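You operate a simulated robot arm through the tools that you are given. There is no shell and no other tool.

You run a simulated robot arm. Do the job below in one go: nothing can be reset, and whatever is moved stays where it is left.

Task
Refill the valve block, then open the red wheel fully.
Fine: fill till the glass tube is full; black valve shut and green valve open before the blue one opens; green valve shut after it is full; the blue valve stays open; spill nothing.

The check looks at the end state, three seconds after you hand in, the way a careful person would. Anything else that was tipped, shoved, dropped, spilled or broken makes it a failure.

Robot
A 6-joint arm with a three-finger gripper, fixed in place. Base frame: the origin is at the foot of the arm, x ahead of it, y to its left, z up. Lengths are in m, angles in degrees, forces in N, time in s.
Its first joint turns from -166.0 to 166.0 degrees. Payload 4.89 kg.
The TCP is the grasp point between the finger pads, 0.03 m short of the fingertips. In the tool frame z runs along the fingers and y along their closing line. The gripper opens to 0.164 m. The gripper's body begins 0.125 m behind the TCP.
Orientation is told as [roll, pitch, yaw] about the base's x, y, z axes, in that order, counted from this pose: with the fingers straight down and closing along the base's y, the tool's x points along the base's -x, its y along +y and its z along -z.

Tools
- The arm moves only by the tool play_rows. Its argument "increments" is a list of rows, each a list of 7 numbers: the shift along the tool's x, y, z in units of 20 mm (1.0 is 20 mm), then the turn, a rotation vector about the tool's x, y, z in units of 6 degrees (1.0 is 6 degrees), then the closure, from 0 (fully open) to 1 (shut). In form: [[x, y, z, wx, wy, wz, jaw], ...]. A call has 1 to 20 rows; each row shifts and turns the commanded pose from where the row before left it, along the tool's axes as they then stand. A call with a number of a shift or a turn outside -1 to 1 is refused whole. Rows are played at 5 a second. More than 0.05 m and 8.6 degrees between two rows, or a gripper value outside its range, and nothing of the call is played. Where a pose cannot be reached the arm comes as near as it can. A force on the tool above 80 N (or 10 N above the force at the start of the call, whichever is more), or a blocked arm, ends the call early, and 0.2 s more pass. The fingers move at their own pace (about 0.108 m/s each) and stop on an object; they squeeze with about 28 N. The grip force told is the motor's: it shows also when the fingers shut on nothing. Time passes only in rows, and 0.2 s behind the last, so rows that do not move let the fingers close. It gives the time, the measured TCP pose, the force on the tool (base axes), the opening and the grip force at its end, in the units of the frame above (readings bear some noise), with the torque about the TCP (base axes, N m) and any sound that the robot's microphone picked up, and new pictures: "views" is both (left out), scene, wrist or none.
- Cameras (640 x 400 px; columns grow to the right, rows downward): "scene" is fixed at [0.0507, 0.6474, 1.8011]; the picture's right is [-0.36, -0.93, 0.00], its down [-0.57, 0.22, -0.79] and it looks along [0.73, -0.28, -0.62] (base axes); focal length 321 px, centre (320, 200). "wrist" rides on the gripper at [0.076, -0.002, -0.152] in the tool frame; the picture's right is [0.02, 1.00, 0.00], its down [-0.88, 0.02, -0.47] and it looks along [-0.47, 0.01, 0.88] (tool axes); focal length 247 px, centre (320, 200). There is no depth. A picture from a camera that has moved, and an enlarged one, comes with that camera's place and axes in the base frame and with its lens.
- move_column(by): slides the trunk up (or, below 0, down) by that many m; the arm rides with it, the base frame stays. It gives what a move gives, with no picture.
- inspect(camera, box): a new picture of the part [left, top, right, bottom] of that camera's present view, enlarged. No time passes.
- finish_job(): hands the job in; it is judged then, once.

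Places have to be worked out from the pictures, the camera data and where the tool is seen. Open the gripper and draw the arm clear of the work before you hand the job in, unless the task says otherwise.

The tools are called after ">>>" as name(argument=value, ...) on one line, values as JSON. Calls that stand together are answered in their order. play_rows: Moves the arm, as the interface text tells. Its arguments: {"type":"object","properties":{"increments":{"type":"array","items":{"type":"array","items":{"type":"number"}}},"views":{"type":"string","enum":["both","scene","wrist","none"]}},"required":["increments"]} The other tools are called the same way: move_column (by) slides the trunk up or down; inspect (camera, box) takes an enlarged picture of a part of a camera's view; finish_job () hands the job in.

At the start:

```text
time: 0.0
ee_pos: [0.3336, 0.4029, 1.5816]
orientation: [-0.1, 0.0, 0.0]
contact_force: [0.5, 0.1, 0.0]
moment: [0.0, 0.01, 0.02]
grip_width: 0.164
grasp_force: 0.0
trunk travel left (down, up): [-0.325, 0.065]
```

scene: 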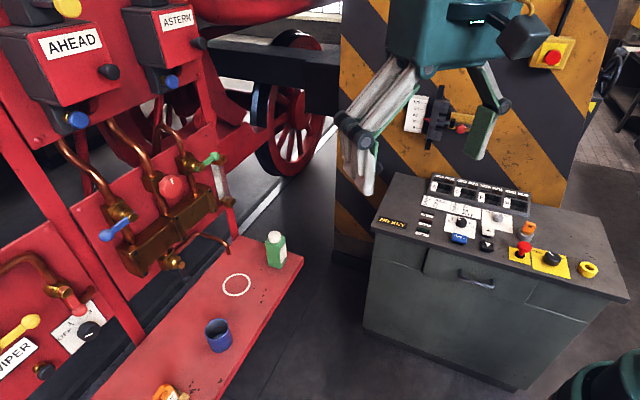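
wrist: 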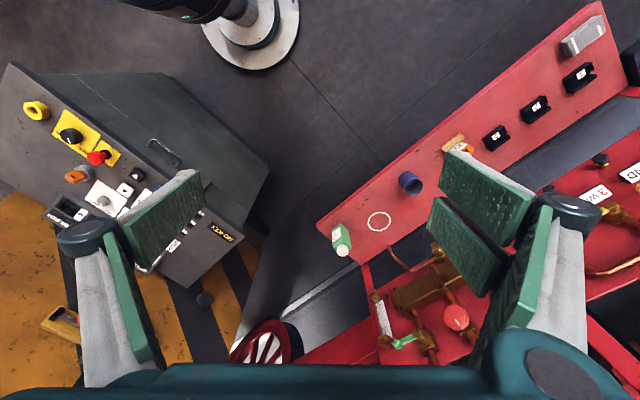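

The scene shows a brass valve block on a red panel with a blue valve, a red wheel, a green valve with a glass tube, and a shelf with a blue cup and a green bottle. I'll take enlarged pictures first, before moving anything.

>>> inspect(camera="scene", box=[80, 120, 260, 290])

>>> inspect(camera="scene", box=[140, 220, 320, 400])

>>> inspect(camera="scene", box=[0, 0, 220, 140])

>>> inspect(camera="scene", box=[0, 230, 160, 400])

>>> inspect(camera="wrist", box=[310, 120, 530, 380])

```text
2.35 times, centred on (170, 205) of scene
camera zoom: at [0.0507, 0.6474, 1.8011], right [-0.36, -0.93, 0.0], down [-0.57, 0.22, -0.79], along [0.73, -0.28, -0.62], focal length 756 px, centre (673, 188)
```

zoom: 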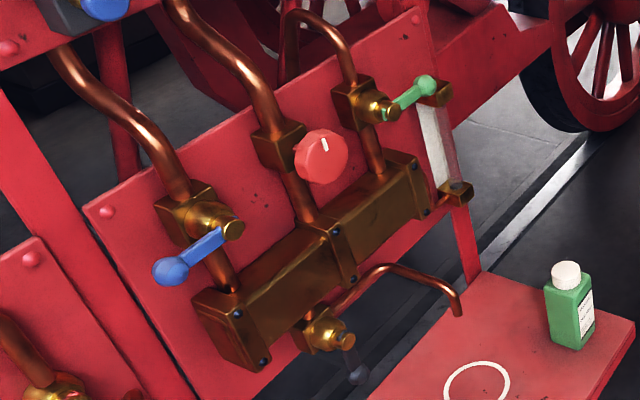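

```text
2.22 times, centred on (230, 310) of scene
camera zoom: at [0.0507, 0.6474, 1.8011], right [-0.36, -0.93, 0.0], down [-0.57, 0.22, -0.79], along [0.73, -0.28, -0.62], focal length 714 px, centre (520, -44)
```

zoom: 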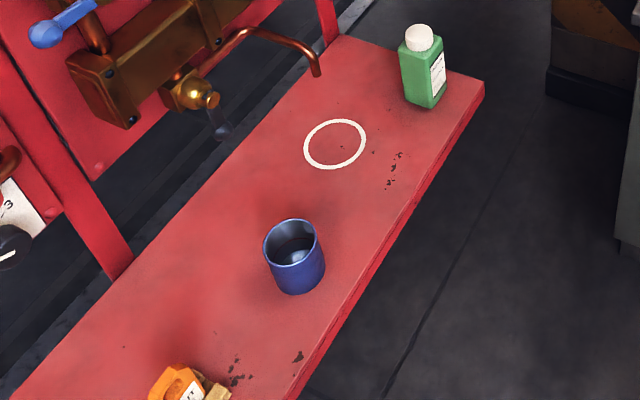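

```text
2.86 times, centred on (110, 70) of scene
camera zoom: at [0.0507, 0.6474, 1.8011], right [-0.36, -0.93, 0.0], down [-0.57, 0.22, -0.79], along [0.73, -0.28, -0.62], focal length 918 px, centre (920, 571)
```

zoom: 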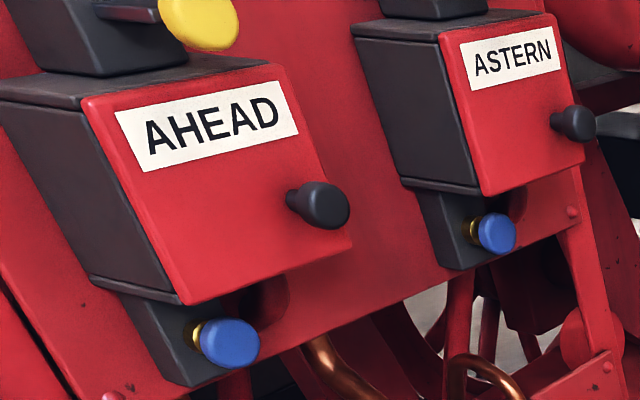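

```text
2.35 times, centred on (80, 315) of scene
camera zoom: at [0.0507, 0.6474, 1.8011], right [-0.36, -0.93, 0.0], down [-0.57, 0.22, -0.79], along [0.73, -0.28, -0.62], focal length 756 px, centre (885, -71)
```

zoom: 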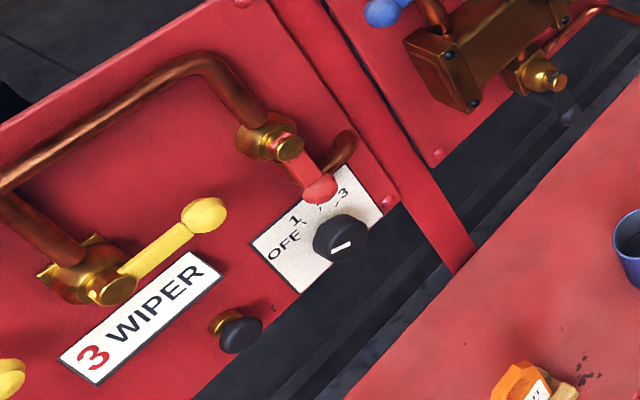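

```text
1.54 times, centred on (420, 250) of wrist
camera zoom: at [0.2582, 0.4005, 1.7329], right [-0.02, 1.0, 0.0], down [0.88, 0.02, 0.47], along [0.47, 0.01, -0.88], focal length 380 px, centre (166, 123)
```

zoom: 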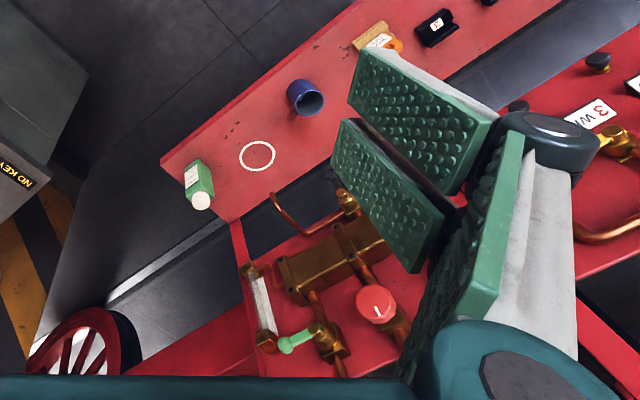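

From the two views I put the panel at about 46° to the base. I estimate the red wheel at about (0.82, 0.77, 1.31), the blue and green handles at z≈1.31, and the black drain valve at z≈1.07, with the spout above the ring on the shelf. I'll yaw the tool to face the panel and move forward a little in free space for a closer look.

>>> play_rows(increments=[[0, 0, 0, 0, 0, -0.96, 0], [0, 0, 0, 0, 0, -0.96, 0], [0, 0, 0, 0, 0, -0.96, 0], [0, 0, 0, 0, 0, -0.96, 0], [0, 0, 0, 0, 0, -0.96, 0], [0, 0, 0, 0, 0, -0.96, 0], [0, 0, 0, 0, 0, -0.96, 0], [0, 0, 0, 0, 0, -0.96, 0], [-1, 0, 0, 0, 0, 0, 0], [-1, 0, 0, 0, 0, 0, 0], [-1, 0, 0, 0, 0, 0, 0], [-1, 0, 0, 0, 0, 0, 0]], views="both")

```text
time: 2.6
ee_pos: [0.3911, 0.4579, 1.5811]
orientation: [0.0, -0.1, 46.2]
contact_force: [-1.3, 0.0, -0.5]
moment: [0.09, -0.08, 0.01]
grip_width: 0.1639
grasp_force: 0.1
trunk travel left (down, up): [-0.325, 0.065]
camera wrist: at [0.3391, 0.4022, 1.7335], right [-0.73, 0.68, 0.0], down [0.6, 0.65, 0.47], along [0.32, 0.35, -0.88], focal length 247 px, centre (320, 200)
```

scene: 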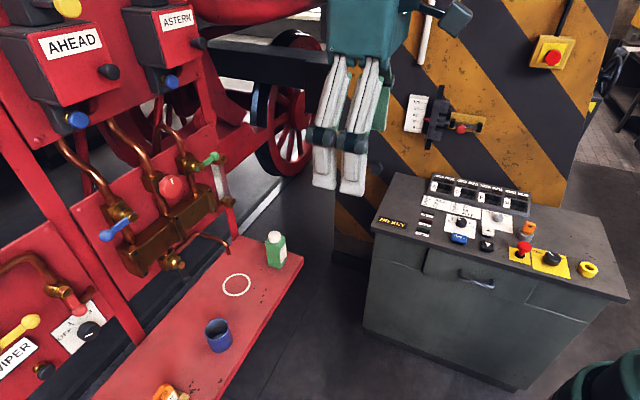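
wrist: 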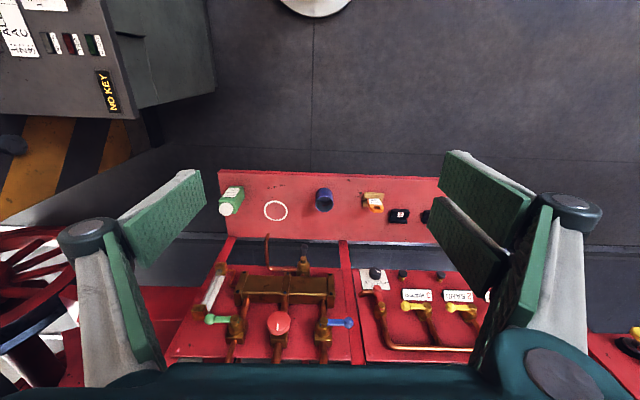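

The wrist view is now nearly square to the panel, with the block, valves and wheel visible. I'll zoom in to read the handle states and refine the geometry.

>>> inspect(camera="wrist", box=[180, 220, 360, 370])

>>> inspect(camera="wrist", box=[200, 150, 460, 300])

```text
2.67 times, centred on (270, 295) of wrist
camera zoom: at [0.3391, 0.4022, 1.7335], right [-0.73, 0.68, 0.0], down [0.6, 0.65, 0.47], along [0.32, 0.35, -0.88], focal length 659 px, centre (453, -53)
```

zoom: 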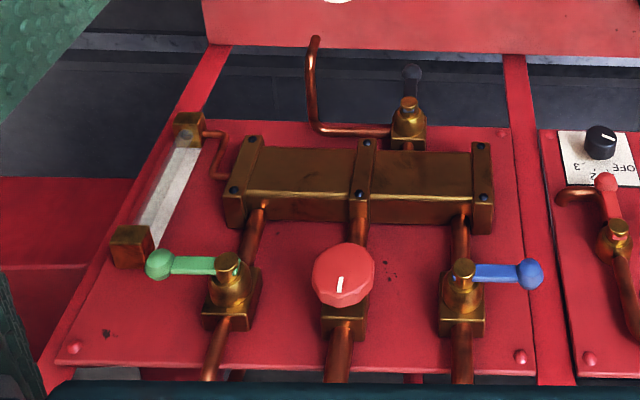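

```text
2.46 times, centred on (330, 225) of wrist
camera zoom: at [0.3391, 0.4022, 1.7335], right [-0.73, 0.68, 0.0], down [0.6, 0.65, 0.47], along [0.32, 0.35, -0.88], focal length 608 px, centre (295, 138)
```

zoom: 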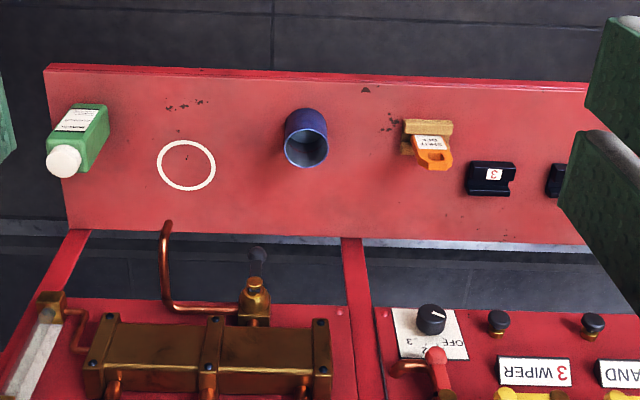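

The triangulation from both cameras gives a panel yaw of 45°. The levers are about 0.068 m long and pivot at z≈1.30 (blue u≈-0.08, red wheel u≈0.04, green u≈0.157). The black lever hangs straight down from z≈1.05. I'll go down in free space and pitch up to get a frontal view of the block and the black valve.

>>> play_rows(increments=[[0, 0, 1, 0, 0, 0.18, 0], [0, 0, 1, 0, 0, 0, 0], [0, 0, 1, 0, 0, 0, 0], [0, 0, 1, 0, 0, 0, 0], [0, 0, 1, 0, 0, 0, 0], [0, 0, 1, 0, 0, 0, 0], [0, 0, 1, 0, 0, 0, 0], [0, 0, 1, 0, 0, 0, 0], [0, 0, 1, 0, 0, 0, 0], [0, 0, 1, 0, 0, 0, 0], [0, 0, 1, 0, -0.94, 0, 0], [0, 0, 1, 0, -0.94, 0, 0], [0, 0, 1, 0, -0.94, 0, 0], [0, 0, 1, 0, -0.94, 0, 0], [0, 0, 1, 0, -0.94, 0, 0], [0, 0, 1, 0, -0.94, 0, 0], [0, 0, 1, 0, -0.94, 0, 0], [0, 0, 0, 0, -0.94, 0, 0]], views="both")

```text
time: 6.4
ee_pos: [0.417, 0.4888, 1.2479]
orientation: [0.0, -45.0, 45.0]
contact_force: [0.5, 1.2, -0.6]
moment: [-0.06, 0.03, -0.04]
grip_width: 0.1638
grasp_force: 0.0
trunk travel left (down, up): [-0.325, 0.065]
camera wrist: at [0.3046, 0.3734, 1.302], right [-0.72, 0.7, -0.02], down [0.19, 0.22, 0.96], along [0.67, 0.68, -0.29], focal length 247 px, centre (320, 200)
```

scene: 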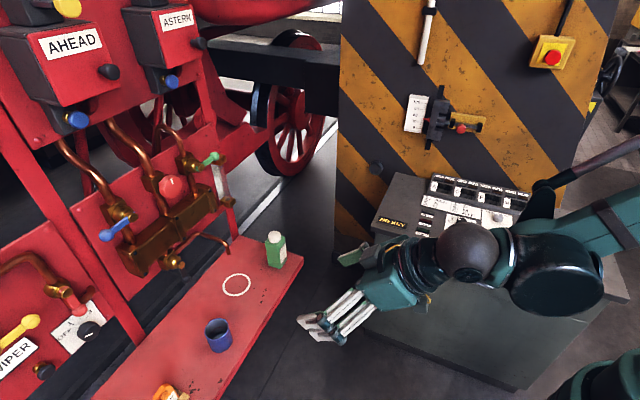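
wrist: 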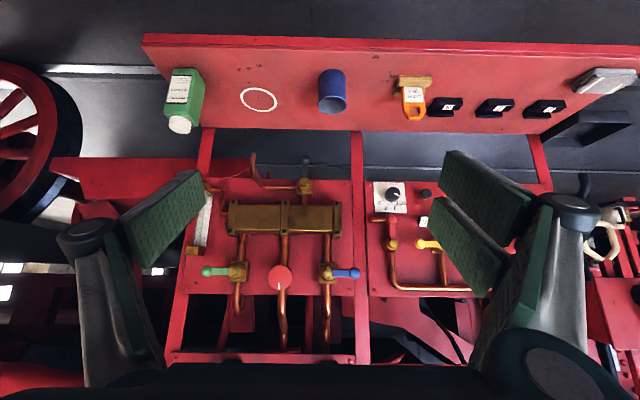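

The arm followed well and now faces the panel at 45° yaw. I'll zoom in on the block in this view.

>>> inspect(camera="wrist", box=[180, 140, 370, 300])

>>> inspect(camera="wrist", box=[240, 145, 330, 205])

>>> inspect(camera="wrist", box=[175, 160, 265, 285])

```text
2.50 times, centred on (275, 220) of wrist
camera zoom: at [0.3046, 0.3734, 1.302], right [-0.72, 0.7, -0.02], down [0.19, 0.22, 0.96], along [0.67, 0.68, -0.29], focal length 617 px, centre (432, 150)
```

zoom: 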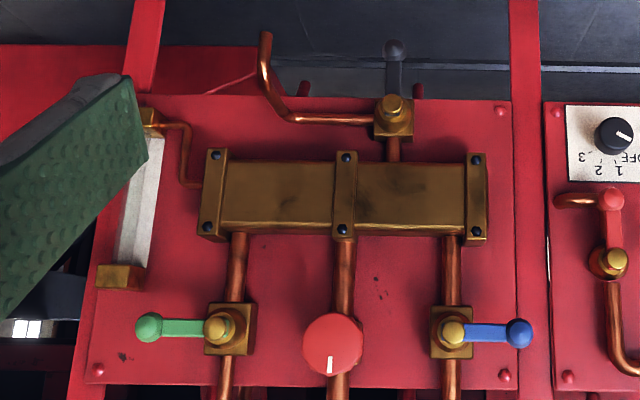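

```text
6.67 times, centred on (285, 175) of wrist
camera zoom: at [0.3046, 0.3734, 1.302], right [-0.72, 0.7, -0.02], down [0.19, 0.22, 0.96], along [0.67, 0.68, -0.29], focal length 1646 px, centre (553, 367)
```

zoom: 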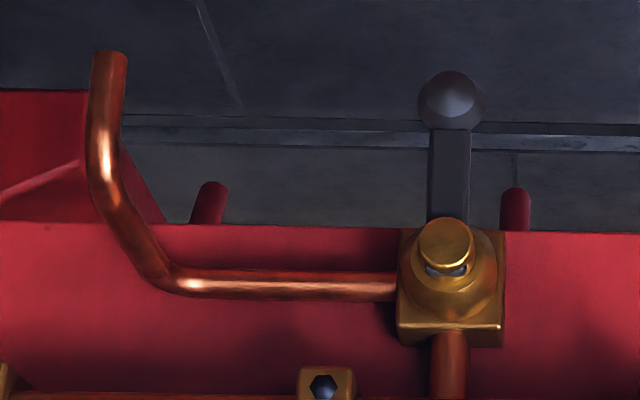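

```text
3.20 times, centred on (220, 222) of wrist
camera zoom: at [0.3046, 0.3734, 1.302], right [-0.72, 0.7, -0.02], down [0.19, 0.22, 0.96], along [0.67, 0.68, -0.29], focal length 790 px, centre (640, 128)
```

zoom: 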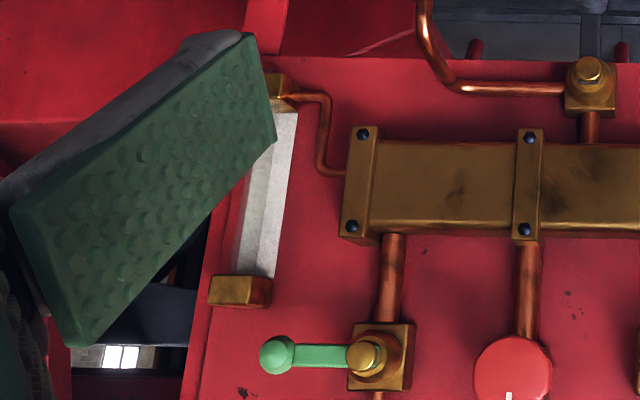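

In the close-up, blue and green lie across their pipes, so they are shut. The black lever hangs in line with its inlet pipe, so it looks open. I judge the black ball at about (0.803, 0.814, 0.974) with its pivot at z≈1.05. I'll move to a stand-off in front of it, 20° below horizontal, with the fingers part closed.

>>> play_rows(increments=[[0, -0.3, 1, 0, 0, 0, 0.3], [0, -0.3, 1, 0, 0, 0, 0.5], [0, -0.3, 1, 0, 0, 0, 0.6], [0, -0.3, 1, 0, 0, 0, 0.6], [0, -0.3, 1, 0, 0, 0, 0.6], [0, -0.3, 1, 0, 0, 0, 0.6], [0, -0.3, 1, 0, 0, 0, 0.6], [0, 0, 1, 0, 0, 0, 0.6], [0, 0, 1, 0, 0, 0, 0.6], [0, 0, 1, 0, 0, 0, 0.6], [0, 0, 1, 0, -0.834, 0, 0.6], [0, 0, 1, 0, -0.834, 0, 0.6], [0, 0, 0, 0, -0.834, 0, 0.6], [0, 0, 0, 0, -0.834, 0, 0.6], [0, 0, 0, 0, -0.834, 0, 0.6]], views="both")

```text
time: 9.6
ee_pos: [0.5945, 0.608, 1.1413]
orientation: [0.0, -70.1, 45.1]
contact_force: [-0.5, -0.1, 0.7]
moment: [-0.01, 0.01, -0.01]
grip_width: 0.0655
grasp_force: 0.0
out of reach, approached as far as the arm can: row 13, 14, 15
trunk travel left (down, up): [-0.325, 0.065]
camera wrist: at [0.4754, 0.4866, 1.1196], right [-0.71, 0.7, -0.02], down [-0.12, -0.09, 0.99], along [0.69, 0.71, 0.14], focal length 247 px, centre (320, 200)
```

scene: 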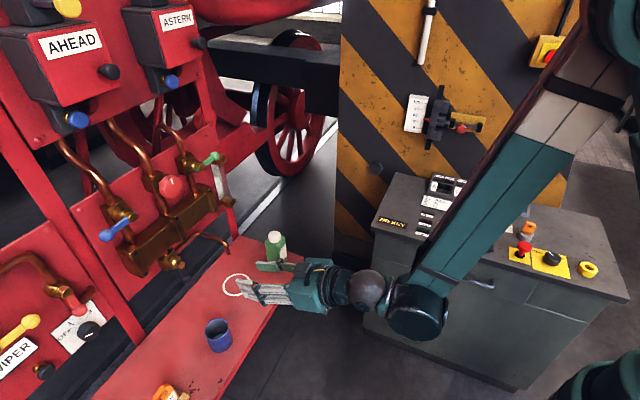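
wrist: 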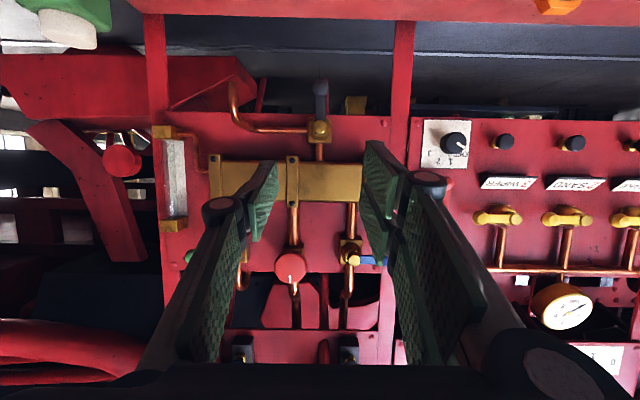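

The arm ran out of reach low down because the shoulder sits high. The TCP is at about p=0.85, z=1.141, facing the panel. The space below the hand is clear (the bench front is at p≈0.9 and the cup top at z≈0.92), so I'll lower the trunk by 0.15 m.

>>> move_column(by=-0.15)

```text
time: 11.3
ee_pos: [0.5936, 0.6065, 0.9895]
orientation: [0.0, -70.0, 45.0]
contact_force: [0.2, 0.6, 0.1]
moment: [0.01, 0.01, -0.01]
grip_width: 0.0656
grasp_force: 0.0
trunk travel left (down, up): [-0.175, 0.215]
```

The trunk is down and the TCP is at z≈0.99. I'll make a small forward move first to check that the commanded pose matches the measured one.

>>> play_rows(increments=[[-0.171, 0, 0.47, 0, 0, 0, 0.6], [-0.171, 0, 0.47, 0, 0, 0, 0.6]], views="wrist")

```text
time: 11.9
ee_pos: [0.6071, 0.6214, 0.9904]
orientation: [0.0, -70.0, 45.0]
contact_force: [-0.5, -0.2, 0.4]
moment: [0.01, 0.03, 0.0]
grip_width: 0.0657
grasp_force: 0.1
trunk travel left (down, up): [-0.175, 0.215]
camera wrist: at [0.4893, 0.5011, 0.9695], right [-0.71, 0.7, -0.02], down [-0.11, -0.09, 0.99], along [0.69, 0.71, 0.14], focal length 247 px, centre (320, 200)
```

wrist: 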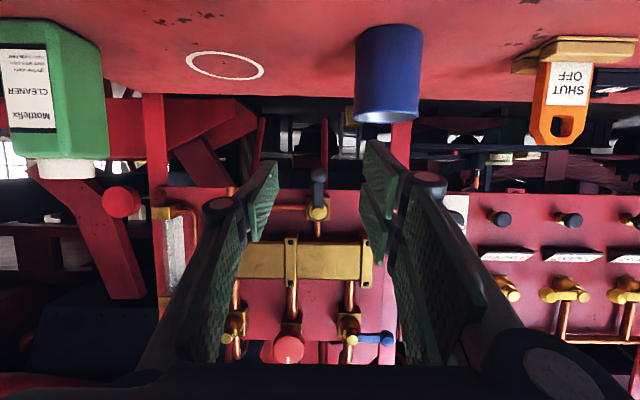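

The moves track exactly. There is another round red object at the left of this view, so I'll zoom in on it and on the lever area.

>>> inspect(camera="wrist", box=[70, 150, 230, 300])

>>> inspect(camera="wrist", box=[230, 140, 390, 260])

>>> inspect(camera="wrist", box=[200, 260, 400, 380])

```text
2.67 times, centred on (150, 225) of wrist
camera zoom: at [0.4893, 0.5011, 0.9695], right [-0.71, 0.7, -0.02], down [-0.11, -0.09, 0.99], along [0.69, 0.71, 0.14], focal length 659 px, centre (773, 133)
```

zoom: 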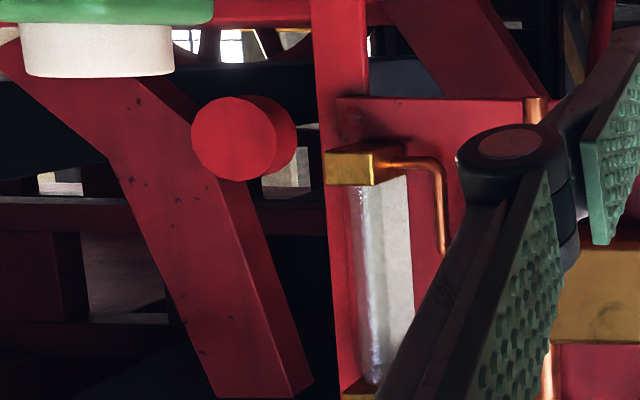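

```text
3.33 times, centred on (310, 200) of wrist
camera zoom: at [0.4893, 0.5011, 0.9695], right [-0.71, 0.7, -0.02], down [-0.11, -0.09, 0.99], along [0.69, 0.71, 0.14], focal length 823 px, centre (353, 200)
```

zoom: 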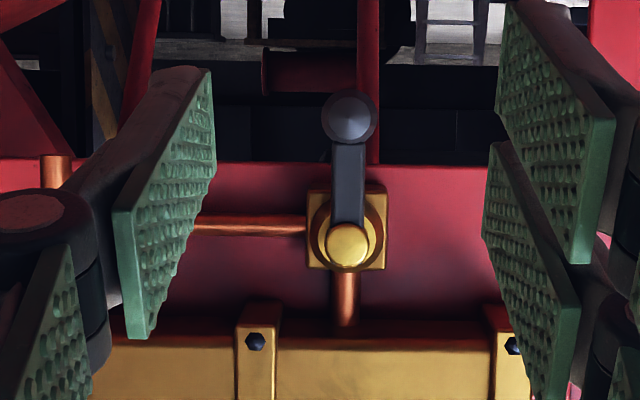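

```text
3.20 times, centred on (300, 320) of wrist
camera zoom: at [0.4893, 0.5011, 0.9695], right [-0.71, 0.7, -0.02], down [-0.11, -0.09, 0.99], along [0.69, 0.71, 0.14], focal length 790 px, centre (384, -184)
```

zoom: 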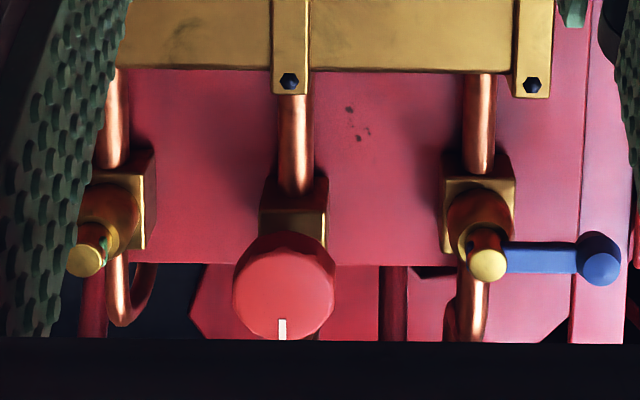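

That background disc is plain locomotive structure; the marked knob on the block is the red wheel. The black ball is at about u=-0.010, p≈1.135, z≈0.987, and the tool is aligned with it. I'll advance to just short of the ball.

>>> play_rows(increments=[[-0.342, 0, 0.94, 0, 0, 0, 0.6], [-0.342, 0, 0.94, 0, 0, 0, 0.6], [-0.342, 0, 0.94, 0, 0, 0, 0.6], [-0.342, 0, 0.94, 0, 0, 0, 0.6], [-0.342, 0, 0.94, 0, 0, 0, 0.6], [-0.342, 0, 0.94, 0, 0, 0, 0.6], [-0.342, 0, 0.94, 0, 0, 0, 0.6], [-0.342, 0, 0.94, 0, 0, 0, 0.6], [-0.342, 0, 0.94, 0, 0, 0, 0.6], [-0.342, 0, 0.94, 0, 0, 0, 0.6]], views="both")

```text
time: 14.2
ee_pos: [0.7511, 0.7625, 0.9884]
orientation: [0.0, -70.0, 45.0]
contact_force: [-0.6, -0.4, -0.5]
moment: [-0.03, 0.05, -0.02]
grip_width: 0.0654
grasp_force: 0.1
trunk travel left (down, up): [-0.175, 0.215]
camera wrist: at [0.6319, 0.6417, 0.9684], right [-0.71, 0.7, -0.02], down [-0.11, -0.09, 0.99], along [0.69, 0.71, 0.14], focal length 247 px, centre (320, 200)
```

scene: 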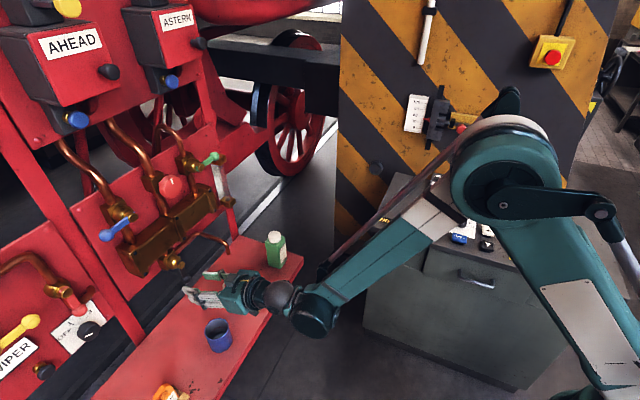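
wrist: 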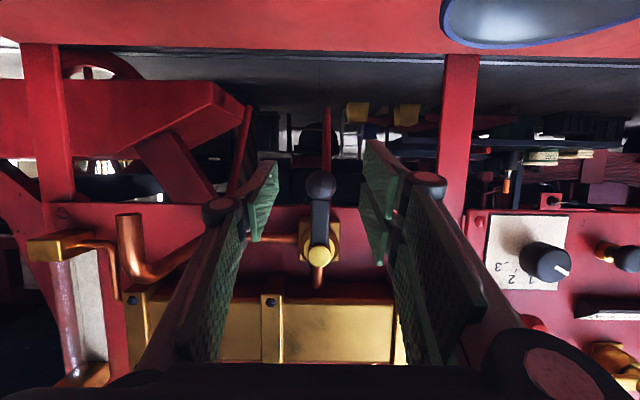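

Both fingers straddle the black lever line with clearance. I'll go forward 64 mm so that the ball sits between the pads.

>>> play_rows(increments=[[-0.342, 0, 0.94, 0, 0, 0, 0.6], [-0.342, 0, 0.94, 0, 0, 0, 0.6], [-0.342, 0, 0.94, 0, 0, 0, 0.6], [-0.07, 0, 0.19, 0, 0, 0, 0.6]], views="both")

```text
time: 15.2
ee_pos: [0.7944, 0.8068, 0.9884]
orientation: [0.0, -70.0, 45.0]
contact_force: [0.2, -0.5, 0.1]
moment: [0.02, -0.03, 0.0]
grip_width: 0.0654
grasp_force: 0.1
trunk travel left (down, up): [-0.175, 0.215]
camera wrist: at [0.676, 0.6871, 0.9684], right [-0.71, 0.7, -0.02], down [-0.11, -0.09, 0.99], along [0.69, 0.71, 0.14], focal length 247 px, centre (320, 200)
```

scene: 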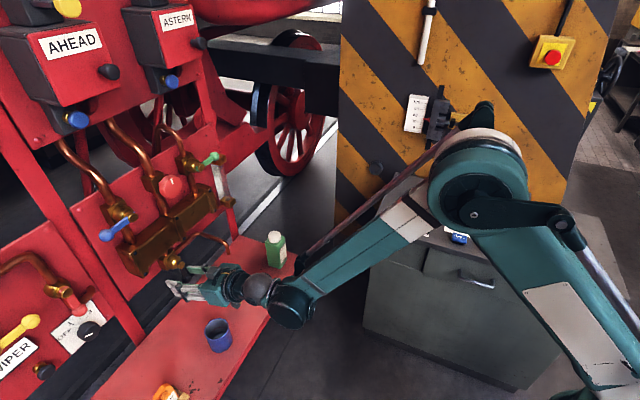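
wrist: 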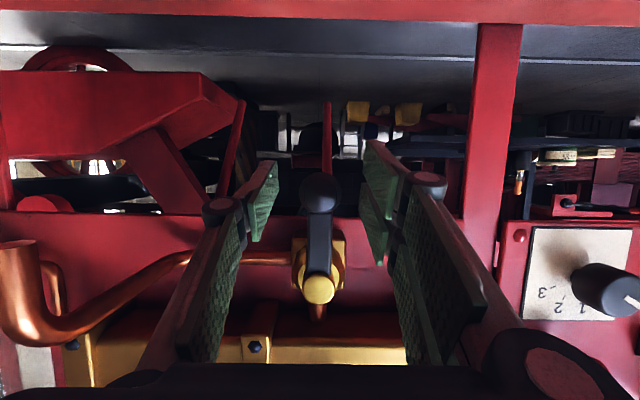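

Let me measure how deep the ball sits between the pads before closing.

>>> inspect(camera="wrist", box=[240, 140, 400, 320])

>>> inspect(camera="scene", box=[130, 230, 270, 330])

```text
2.22 times, centred on (320, 230) of wrist
camera zoom: at [0.676, 0.6871, 0.9684], right [-0.71, 0.7, -0.02], down [-0.11, -0.09, 0.99], along [0.69, 0.71, 0.14], focal length 549 px, centre (320, 133)
```

zoom: 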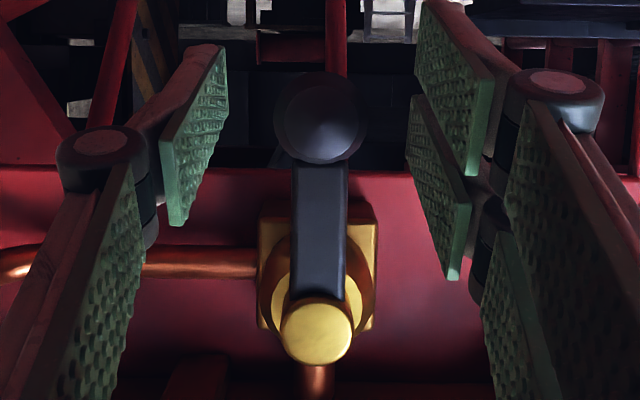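

```text
4.00 times, centred on (200, 280) of scene
camera zoom: at [0.0507, 0.6474, 1.8011], right [-0.36, -0.93, 0.0], down [-0.57, 0.22, -0.79], along [0.73, -0.28, -0.62], focal length 1285 px, centre (800, -120)
```

zoom: 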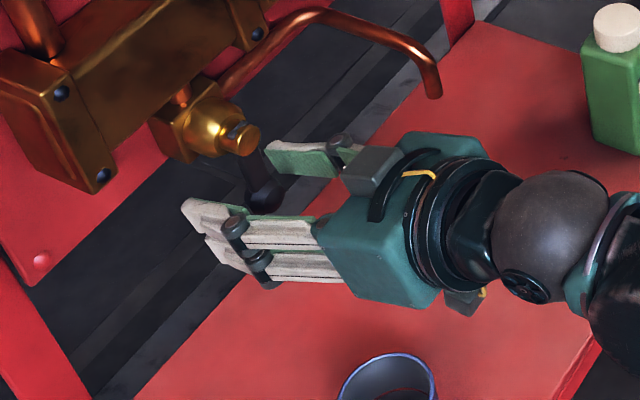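

The ball centre is about 15 mm past the TCP. I'll go 10 mm further and close onto the ball to learn its width.

>>> play_rows(increments=[[-0.171, 0, 0.47, 0, 0, 0, 0.6], [0, 0, 0, 0, 0, 0, 0.75], [0, 0, 0, 0, 0, 0, 0.85], [0, 0, 0, 0, 0, 0, 0.9], [0, 0, 0, 0, 0, 0, 0.9]], views="wrist")

```text
time: 16.4
ee_pos: [0.8015, 0.8158, 0.9893]
orientation: [0.0, -70.0, 44.9]
contact_force: [4.4, 2.2, 0.0]
moment: [0.02, 0.04, 0.01]
grip_width: 0.0275
grasp_force: 44.8
trunk travel left (down, up): [-0.175, 0.215]
camera wrist: at [0.6832, 0.6952, 0.9691], right [-0.71, 0.7, -0.02], down [-0.11, -0.09, 0.99], along [0.69, 0.71, 0.14], focal length 247 px, centre (320, 200)
```

wrist: 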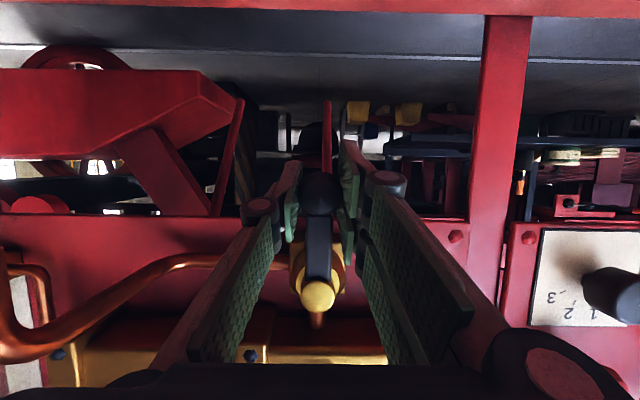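

The ball is gripped at 27.5 mm width and well centred. I'll test the turning direction gently: a small step clockwise as seen from the front, swinging the lever from down toward the left, while reading the force.

>>> play_rows(increments=[[-0.002, 0.085, -0.001, -0.086, 0, 0.235, 0.9], [-0.002, 0.085, -0.001, -0.086, 0, 0.235, 0.9]], views="none")

```text
time: 16.9
ee_pos: [0.7989, 0.8183, 0.9889]
orientation: [8.8, -69.7, 36.8]
contact_force: [10.0, 13.2, 10.1]
moment: [-0.19, -0.09, -0.04]
grip_width: 0.0274
grasp_force: 44.9
trunk travel left (down, up): [-0.175, 0.215]
```

It moved left 3.6 mm with almost no resistance along the motion. I'll continue a few more degrees and look.

>>> play_rows(increments=[[-0.008, 0.17, -0.003, -0.171, 0, 0.47, 0.9], [-0.008, 0.17, -0.003, -0.171, 0, 0.47, 0.9]], views="wrist")

```text
time: 17.6
ee_pos: [0.7954, 0.8228, 0.9895]
orientation: [25.0, -68.0, 21.6]
contact_force: [19.7, 18.9, 5.8]
moment: [0.03, -0.14, 0.0]
grip_width: 0.0273
grasp_force: 45.2
trunk travel left (down, up): [-0.175, 0.215]
camera wrist: at [0.6745, 0.7037, 0.9695], right [-0.71, 0.7, 0.14], down [0.0, -0.2, 0.98], along [0.71, 0.69, 0.14], focal length 247 px, centre (320, 200)
```

wrist: 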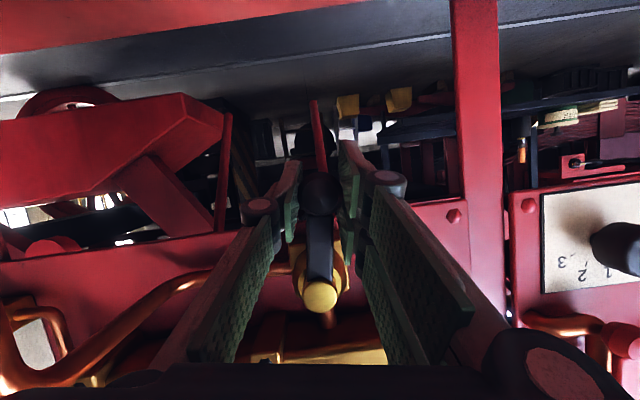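

The lever is turning with the tool: the view has tilted about 9° and the lever is still aligned between the pads. I'll keep going along the arc in steps.

>>> play_rows(increments=[[-0.008, 0.17, 0.01, -0.171, 0, 0.47, 0.9], [-0.008, 0.17, 0.01, -0.171, 0, 0.47, 0.9], [-0.008, 0.17, 0.01, -0.171, 0, 0.47, 0.9], [-0.008, 0.17, 0.01, -0.171, 0, 0.47, 0.9], [-0.008, 0.17, 0.01, -0.171, 0, 0.47, 0.9], [-0.008, 0.17, 0.01, -0.171, 0, 0.47, 0.9]], views="wrist")

```text
time: 18.9
ee_pos: [0.7813, 0.8368, 0.9962]
orientation: [56.2, -56.7, -6.2]
contact_force: [-18.7, -21.2, -16.5]
moment: [0.32, 0.16, 0.14]
grip_width: 0.0272
grasp_force: 44.8
trunk travel left (down, up): [-0.175, 0.215]
camera wrist: at [0.6562, 0.7221, 0.9773], right [-0.64, 0.63, 0.44], down [0.21, -0.41, 0.89], along [0.74, 0.66, 0.13], focal length 247 px, centre (320, 200)
```

wrist: 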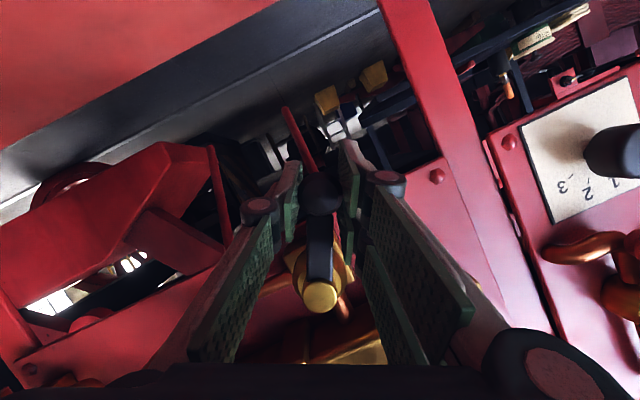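

The lever is at about 27° and tracking well. The push along the panel normal has reversed sign because I fed in slightly too much, so I'll trim it and continue.

>>> play_rows(increments=[[-0.008, 0.17, -0.012, -0.171, 0, 0.47, 0.9], [-0.008, 0.17, -0.012, -0.171, 0, 0.47, 0.9], [-0.008, 0.17, -0.012, -0.171, 0, 0.47, 0.9], [-0.008, 0.17, -0.008, -0.171, 0, 0.47, 0.9], [-0.008, 0.17, -0.004, -0.171, 0, 0.47, 0.9], [-0.008, 0.17, -0.003, -0.171, 0, 0.47, 0.9], [-0.008, 0.17, -0.003, -0.171, 0, 0.47, 0.9]], views="wrist")

```text
time: 20.6
ee_pos: [0.7685, 0.8509, 1.012]
orientation: [72.8, -38.9, -18.7]
contact_force: [-31.1, -8.5, -18.3]
moment: [0.23, 0.0, -0.06]
grip_width: 0.0272
grasp_force: 45.2
trunk travel left (down, up): [-0.175, 0.215]
camera wrist: at [0.6394, 0.7407, 0.9964], right [-0.49, 0.48, 0.73], down [0.41, -0.61, 0.68], along [0.77, 0.63, 0.1], focal length 247 px, centre (320, 200)
```

wrist: 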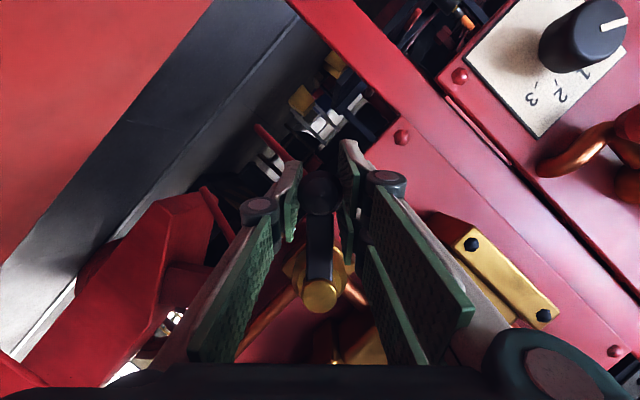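

The lever is at about 48° and still aligned. Forces are moderate (about 24 N outward radially and 28 N along the normal), so I'll trim both slightly and go on.

>>> play_rows(increments=[[0.012, 0.17, -0.01, -0.171, 0, 0.47, 0.9], [0.012, 0.17, -0.01, -0.171, 0, 0.47, 0.9], [0.004, 0.17, -0.008, -0.171, 0, 0.47, 0.9], [-0.006, 0.17, -0.005, -0.171, 0, 0.47, 0.9], [-0.008, 0.17, -0.003, -0.171, 0, 0.47, 0.9], [-0.008, 0.17, -0.003, -0.171, 0, 0.47, 0.9], [-0.008, 0.17, -0.003, -0.171, 0, 0.47, 0.9]], views="wrist")

```text
time: 22.1
ee_pos: [0.7599, 0.8601, 1.0309]
orientation: [82.5, -19.5, -23.7]
contact_force: [9.2, 30.3, -5.3]
moment: [0.0, -0.11, -0.18]
grip_width: 0.0271
grasp_force: 45.4
trunk travel left (down, up): [-0.175, 0.215]
camera wrist: at [0.6279, 0.7522, 1.0214], right [-0.27, 0.26, 0.93], down [0.55, -0.75, 0.37], along [0.79, 0.61, 0.06], focal length 247 px, centre (320, 200)
```

wrist: 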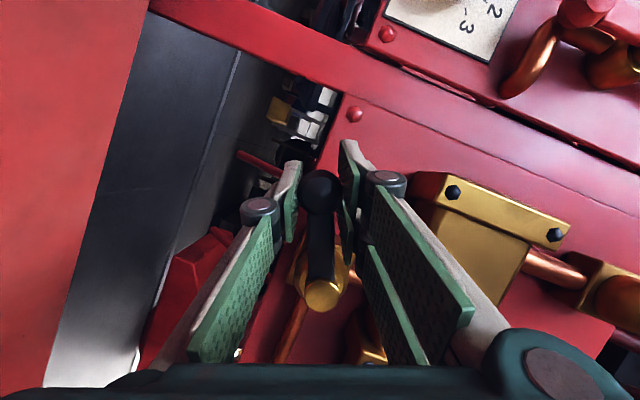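

The lever is at about 69°. The ±28 N along the normal looks like pad friction only. I'll continue toward horizontal, watching for the stop.

>>> play_rows(increments=[[0.0, 0.17, 0.0, -0.171, 0, 0.47, 0.9], [0.0, 0.17, 0.0, -0.171, 0, 0.47, 0.9], [-0.004, 0.17, 0.0, -0.171, 0, 0.47, 0.9], [-0.008, 0.17, -0.003, -0.171, 0, 0.47, 0.9], [-0.008, 0.17, -0.003, -0.171, 0, 0.47, 0.9]], views="wrist")

```text
time: 23.4
ee_pos: [0.7561, 0.862, 1.0466]
orientation: [87.9, -5.7, -24.7]
contact_force: [4.0, 31.0, -10.5]
moment: [0.2, 0.24, -0.18]
grip_width: 0.0272
grasp_force: 45.2
trunk travel left (down, up): [-0.175, 0.215]
camera wrist: at [0.6237, 0.7561, 1.0428], right [-0.09, 0.08, 0.99], down [0.6, -0.79, 0.12], along [0.8, 0.6, 0.02], focal length 247 px, centre (320, 200)
```

wrist: 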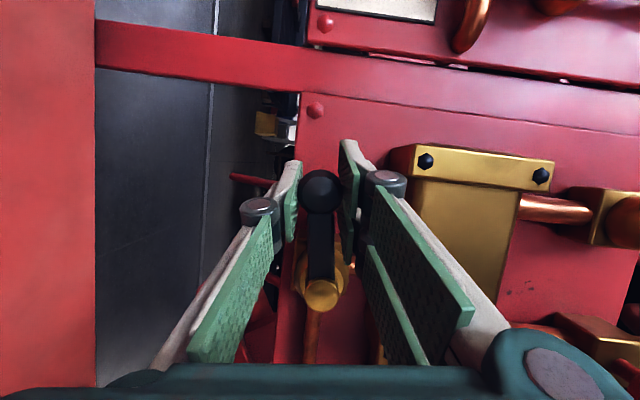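

It is at about 84° with no stop yet. I'll do the last degrees plus a small overshoot to seat it against the stop.

>>> play_rows(increments=[[-0.008, 0.17, -0.003, -0.171, 0, 0.47, 0.9], [-0.008, 0.17, -0.003, -0.171, 0, 0.47, 0.9], [0, 0.05, 0, -0.057, 0, 0.157, 0.9]], views="wrist")

```text
time: 24.1
ee_pos: [0.7572, 0.8636, 1.0555]
orientation: [90.3, 1.0, -24.9]
contact_force: [4.5, 39.2, -1.2]
moment: [0.04, -0.04, -0.13]
grip_width: 0.0273
grasp_force: 44.9
trunk travel left (down, up): [-0.175, 0.215]
camera wrist: at [0.623, 0.7567, 1.0536], right [-0.01, 0.0, 1.0], down [0.6, -0.8, 0.0], along [0.8, 0.6, 0.01], focal length 247 px, centre (320, 200)
```

wrist: 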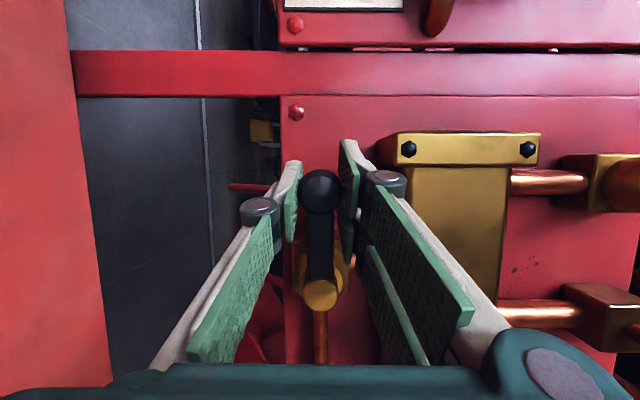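

The lever is now horizontal (about 91°). I'll probe a little further for a stop with small steps.

>>> play_rows(increments=[[0, 0.085, 0, -0.086, 0, 0.235, 0.9], [0, 0.085, 0, -0.086, 0, 0.235, 0.9]], views="wrist")

```text
time: 24.8
ee_pos: [0.7566, 0.8623, 1.056]
orientation: [91.3, 3.8, -24.9]
contact_force: [-12.2, 11.5, -35.3]
moment: [0.24, -0.35, -0.13]
grip_width: 0.0273
grasp_force: 45.3
trunk travel left (down, up): [-0.175, 0.215]
camera wrist: at [0.6233, 0.7563, 1.0556], right [0.03, -0.04, 1.0], down [0.6, -0.8, -0.05], along [0.8, 0.6, 0.0], focal length 247 px, centre (320, 200)
```

wrist: 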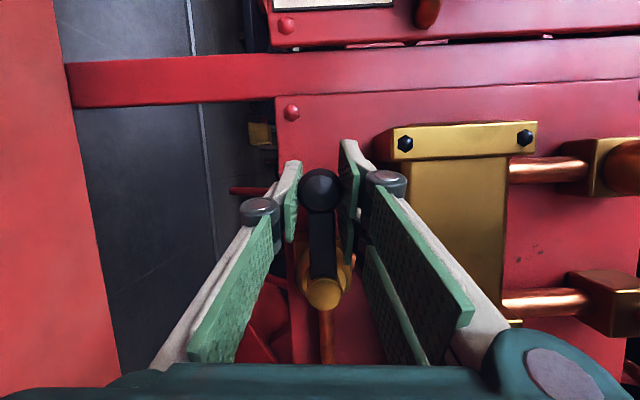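

The force jumped to -35 N vertically with no more motion, so the stop is at horizontal. The black valve is now fully at its shut position, lying across its inlet. I'll open the fingers slightly and back straight out.

>>> play_rows(increments=[[0, 0, 0, 0, 0, 0, 0.7], [0, 0, 0, 0, 0, 0, 0.68], [0, -0.1, 0, 0, 0, 0, 0.68], [0.342, 0, -0.94, 0, 0, 0, 0.68], [0.342, 0, -0.94, 0, 0, 0, 0.68], [0.342, 0, -0.94, 0, 0, 0, 0.68], [0.342, 0, -0.94, 0, 0, 0, 0.68], [0.342, 0, -0.94, 0, 0, 0, 0.68], [0.342, 0, -0.94, 0, 0, 0, 0.68]], views="both")

```text
time: 26.8
ee_pos: [0.6719, 0.7751, 1.0569]
orientation: [91.4, 3.7, -24.9]
contact_force: [-0.3, 0.3, -0.4]
moment: [0.11, -0.02, 0.01]
grip_width: 0.0524
grasp_force: 0.1
trunk travel left (down, up): [-0.175, 0.215]
camera wrist: at [0.5389, 0.6693, 1.0557], right [0.03, -0.04, 1.0], down [0.6, -0.8, -0.05], along [0.8, 0.6, 0.0], focal length 247 px, centre (320, 200)
```

scene: 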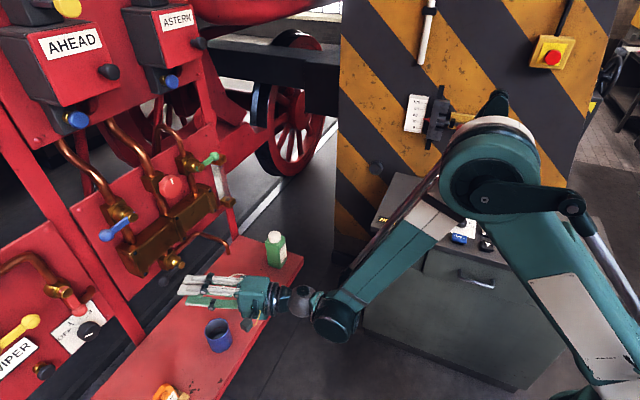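
wrist: 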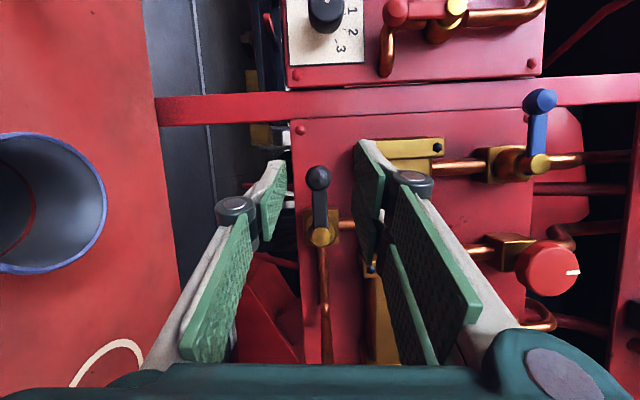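

The black lever now lies left at its stop and the cup is undisturbed. Next is green, whose ball I put at about u=0.231, p=1.138, z=1.297. I'll back out further, straighten the tool square to the panel, then rise in front of everything.

>>> play_rows(increments=[[0.342, 0, -0.94, 0, 0, 0, 0.6], [0.342, 0, -0.94, 0, 0, 0, 0.6], [0.342, 0, -0.94, 0, 0, 0, 0.6], [0.342, 0, -0.94, 0, 0, 0, 0.6], [0, 0, 0, 0, -0.833, 0, 0.6], [0, 0, 0, 0, -0.833, 0, 0.6], [0, 0, 0, 0, -0.833, 0, 0.6], [0, 0, 0, 0, -0.833, 0, 0.6], [0, 0, 0, 0, 0, -0.667, 0.6], [0, 1, 0, 0, 0, 0, 0.6], [0, 1, 0, 0, 0, 0, 0.6], [0, 1, 0, 0, 0, 0, 0.6], [0, 1, 0, 0, 0, 0, 0.6], [0, 1, 0, 0, 0, 0, 0.6], [0, 1, 0, 0, 0, 0, 0.6]], views="both")

```text
time: 29.9
ee_pos: [0.6158, 0.7185, 1.1777]
orientation: [90.0, 0.2, -45.0]
contact_force: [0.2, -0.8, -1.3]
moment: [0.05, -0.02, -0.01]
grip_width: 0.0656
grasp_force: 0.1
trunk travel left (down, up): [-0.175, 0.215]
camera wrist: at [0.4543, 0.665, 1.1756], right [-0.01, 0.01, 1.0], down [0.29, -0.96, 0.02], along [0.96, 0.29, 0.01], focal length 247 px, centre (320, 200)
```

scene: 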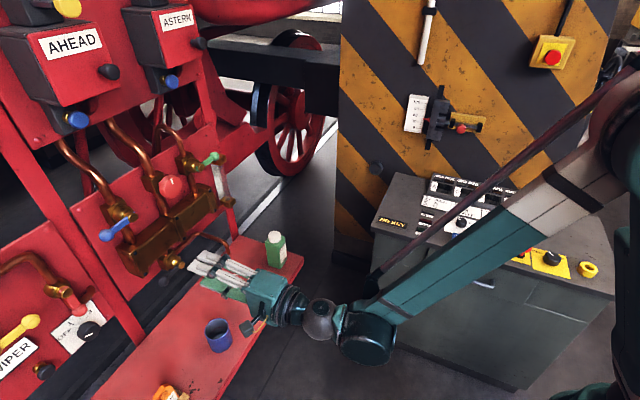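
wrist: 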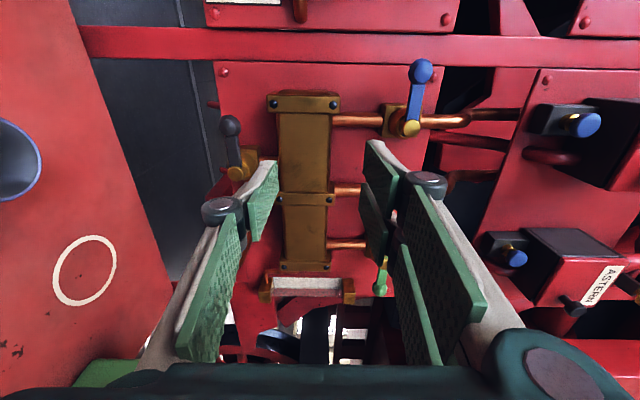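

The tool is now square to the panel with its fingers stacked vertically. I'll rise to z≈1.297 and move right toward the green handle, staying at p≈0.94.

>>> play_rows(increments=[[0, 1, 0, 0, 0, 0, 0.6], [0, 1, 0, 0, 0, 0, 0.6], [0, 1, 0, 0, 0, 0, 0.6], [0, 1, 0, 0, 0, 0, 0.6], [0, 1, 0, 0, 0, 0, 0.6], [-1, 0.96, 0, 0, 0, 0, 0.6], [-1, 0, 0, 0, 0, 0, 0.6], [-1, 0, 0, 0, 0, 0, 0.6], [-1, 0, 0, 0, 0, 0, 0.6], [-1, 0, 0, 0, 0, 0, 0.6], [-1, 0, 0, 0, 0, 0, 0.6], [-1, 0, 0, 0, 0, 0, 0.6], [-1, 0, 0, 0, 0, 0, 0.6], [-1, 0, 0, 0, 0, 0, 0.6], [-1, 0, 0, 0, 0, 0, 0.6], [-1, 0, 0, 0, 0, 0, 0.6], [-1, 0, 0, 0, 0, 0, 0.6], [-1, 0, 0, 0, 0, 0, 0.6]], views="both")

```text
time: 33.8
ee_pos: [0.7987, 0.5345, 1.2962]
orientation: [90.0, 0.1, -44.9]
contact_force: [-0.7, 0.0, 0.5]
moment: [-0.02, -0.01, -0.15]
grip_width: 0.0659
grasp_force: 0.0
trunk travel left (down, up): [-0.175, 0.215]
camera wrist: at [0.6373, 0.4808, 1.2937], right [-0.02, 0.01, 1.0], down [0.29, -0.96, 0.02], along [0.96, 0.29, 0.01], focal length 247 px, centre (320, 200)
```

scene: 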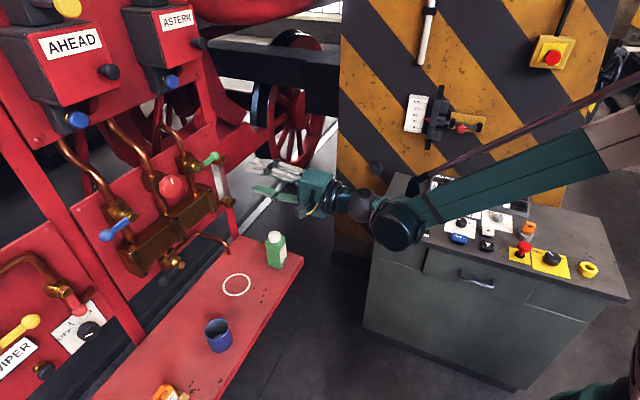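
wrist: 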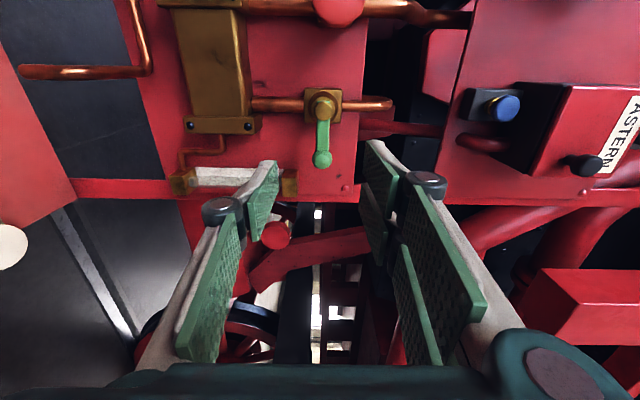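

The green handle is clearly in view. I'll zoom in to refine its position and look at the glass.

>>> inspect(camera="wrist", box=[240, 60, 400, 200])

>>> inspect(camera="wrist", box=[150, 130, 310, 230])

>>> inspect(camera="scene", box=[150, 130, 310, 240])

```text
2.86 times, centred on (320, 130) of wrist
camera zoom: at [0.6373, 0.4808, 1.2937], right [-0.02, 0.01, 1.0], down [0.29, -0.96, 0.02], along [0.96, 0.29, 0.01], focal length 706 px, centre (320, 400)
```

zoom: 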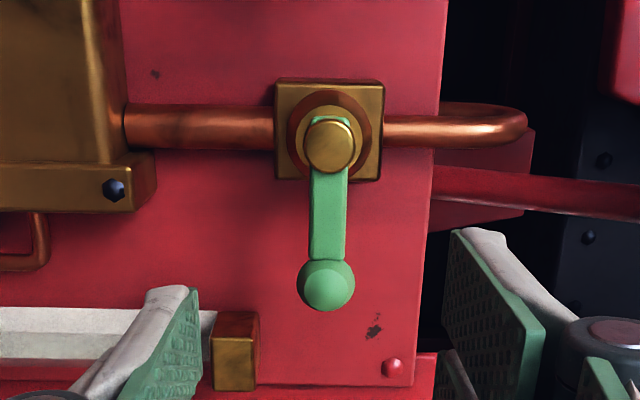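

```text
4.00 times, centred on (230, 180) of wrist
camera zoom: at [0.6373, 0.4808, 1.2937], right [-0.02, 0.01, 1.0], down [0.29, -0.96, 0.02], along [0.96, 0.29, 0.01], focal length 988 px, centre (680, 280)
```

zoom: 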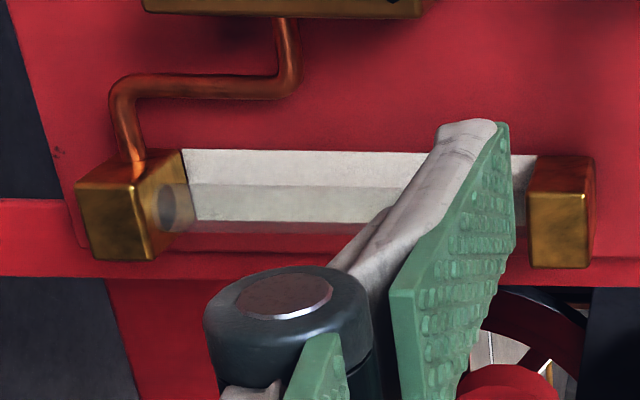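

```text
3.64 times, centred on (230, 185) of scene
camera zoom: at [0.0507, 0.6474, 1.8011], right [-0.36, -0.93, 0.0], down [-0.57, 0.22, -0.79], along [0.73, -0.28, -0.62], focal length 1168 px, centre (647, 254)
```

zoom: 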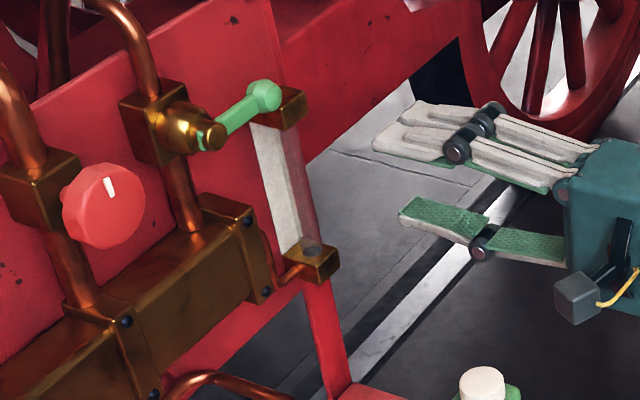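

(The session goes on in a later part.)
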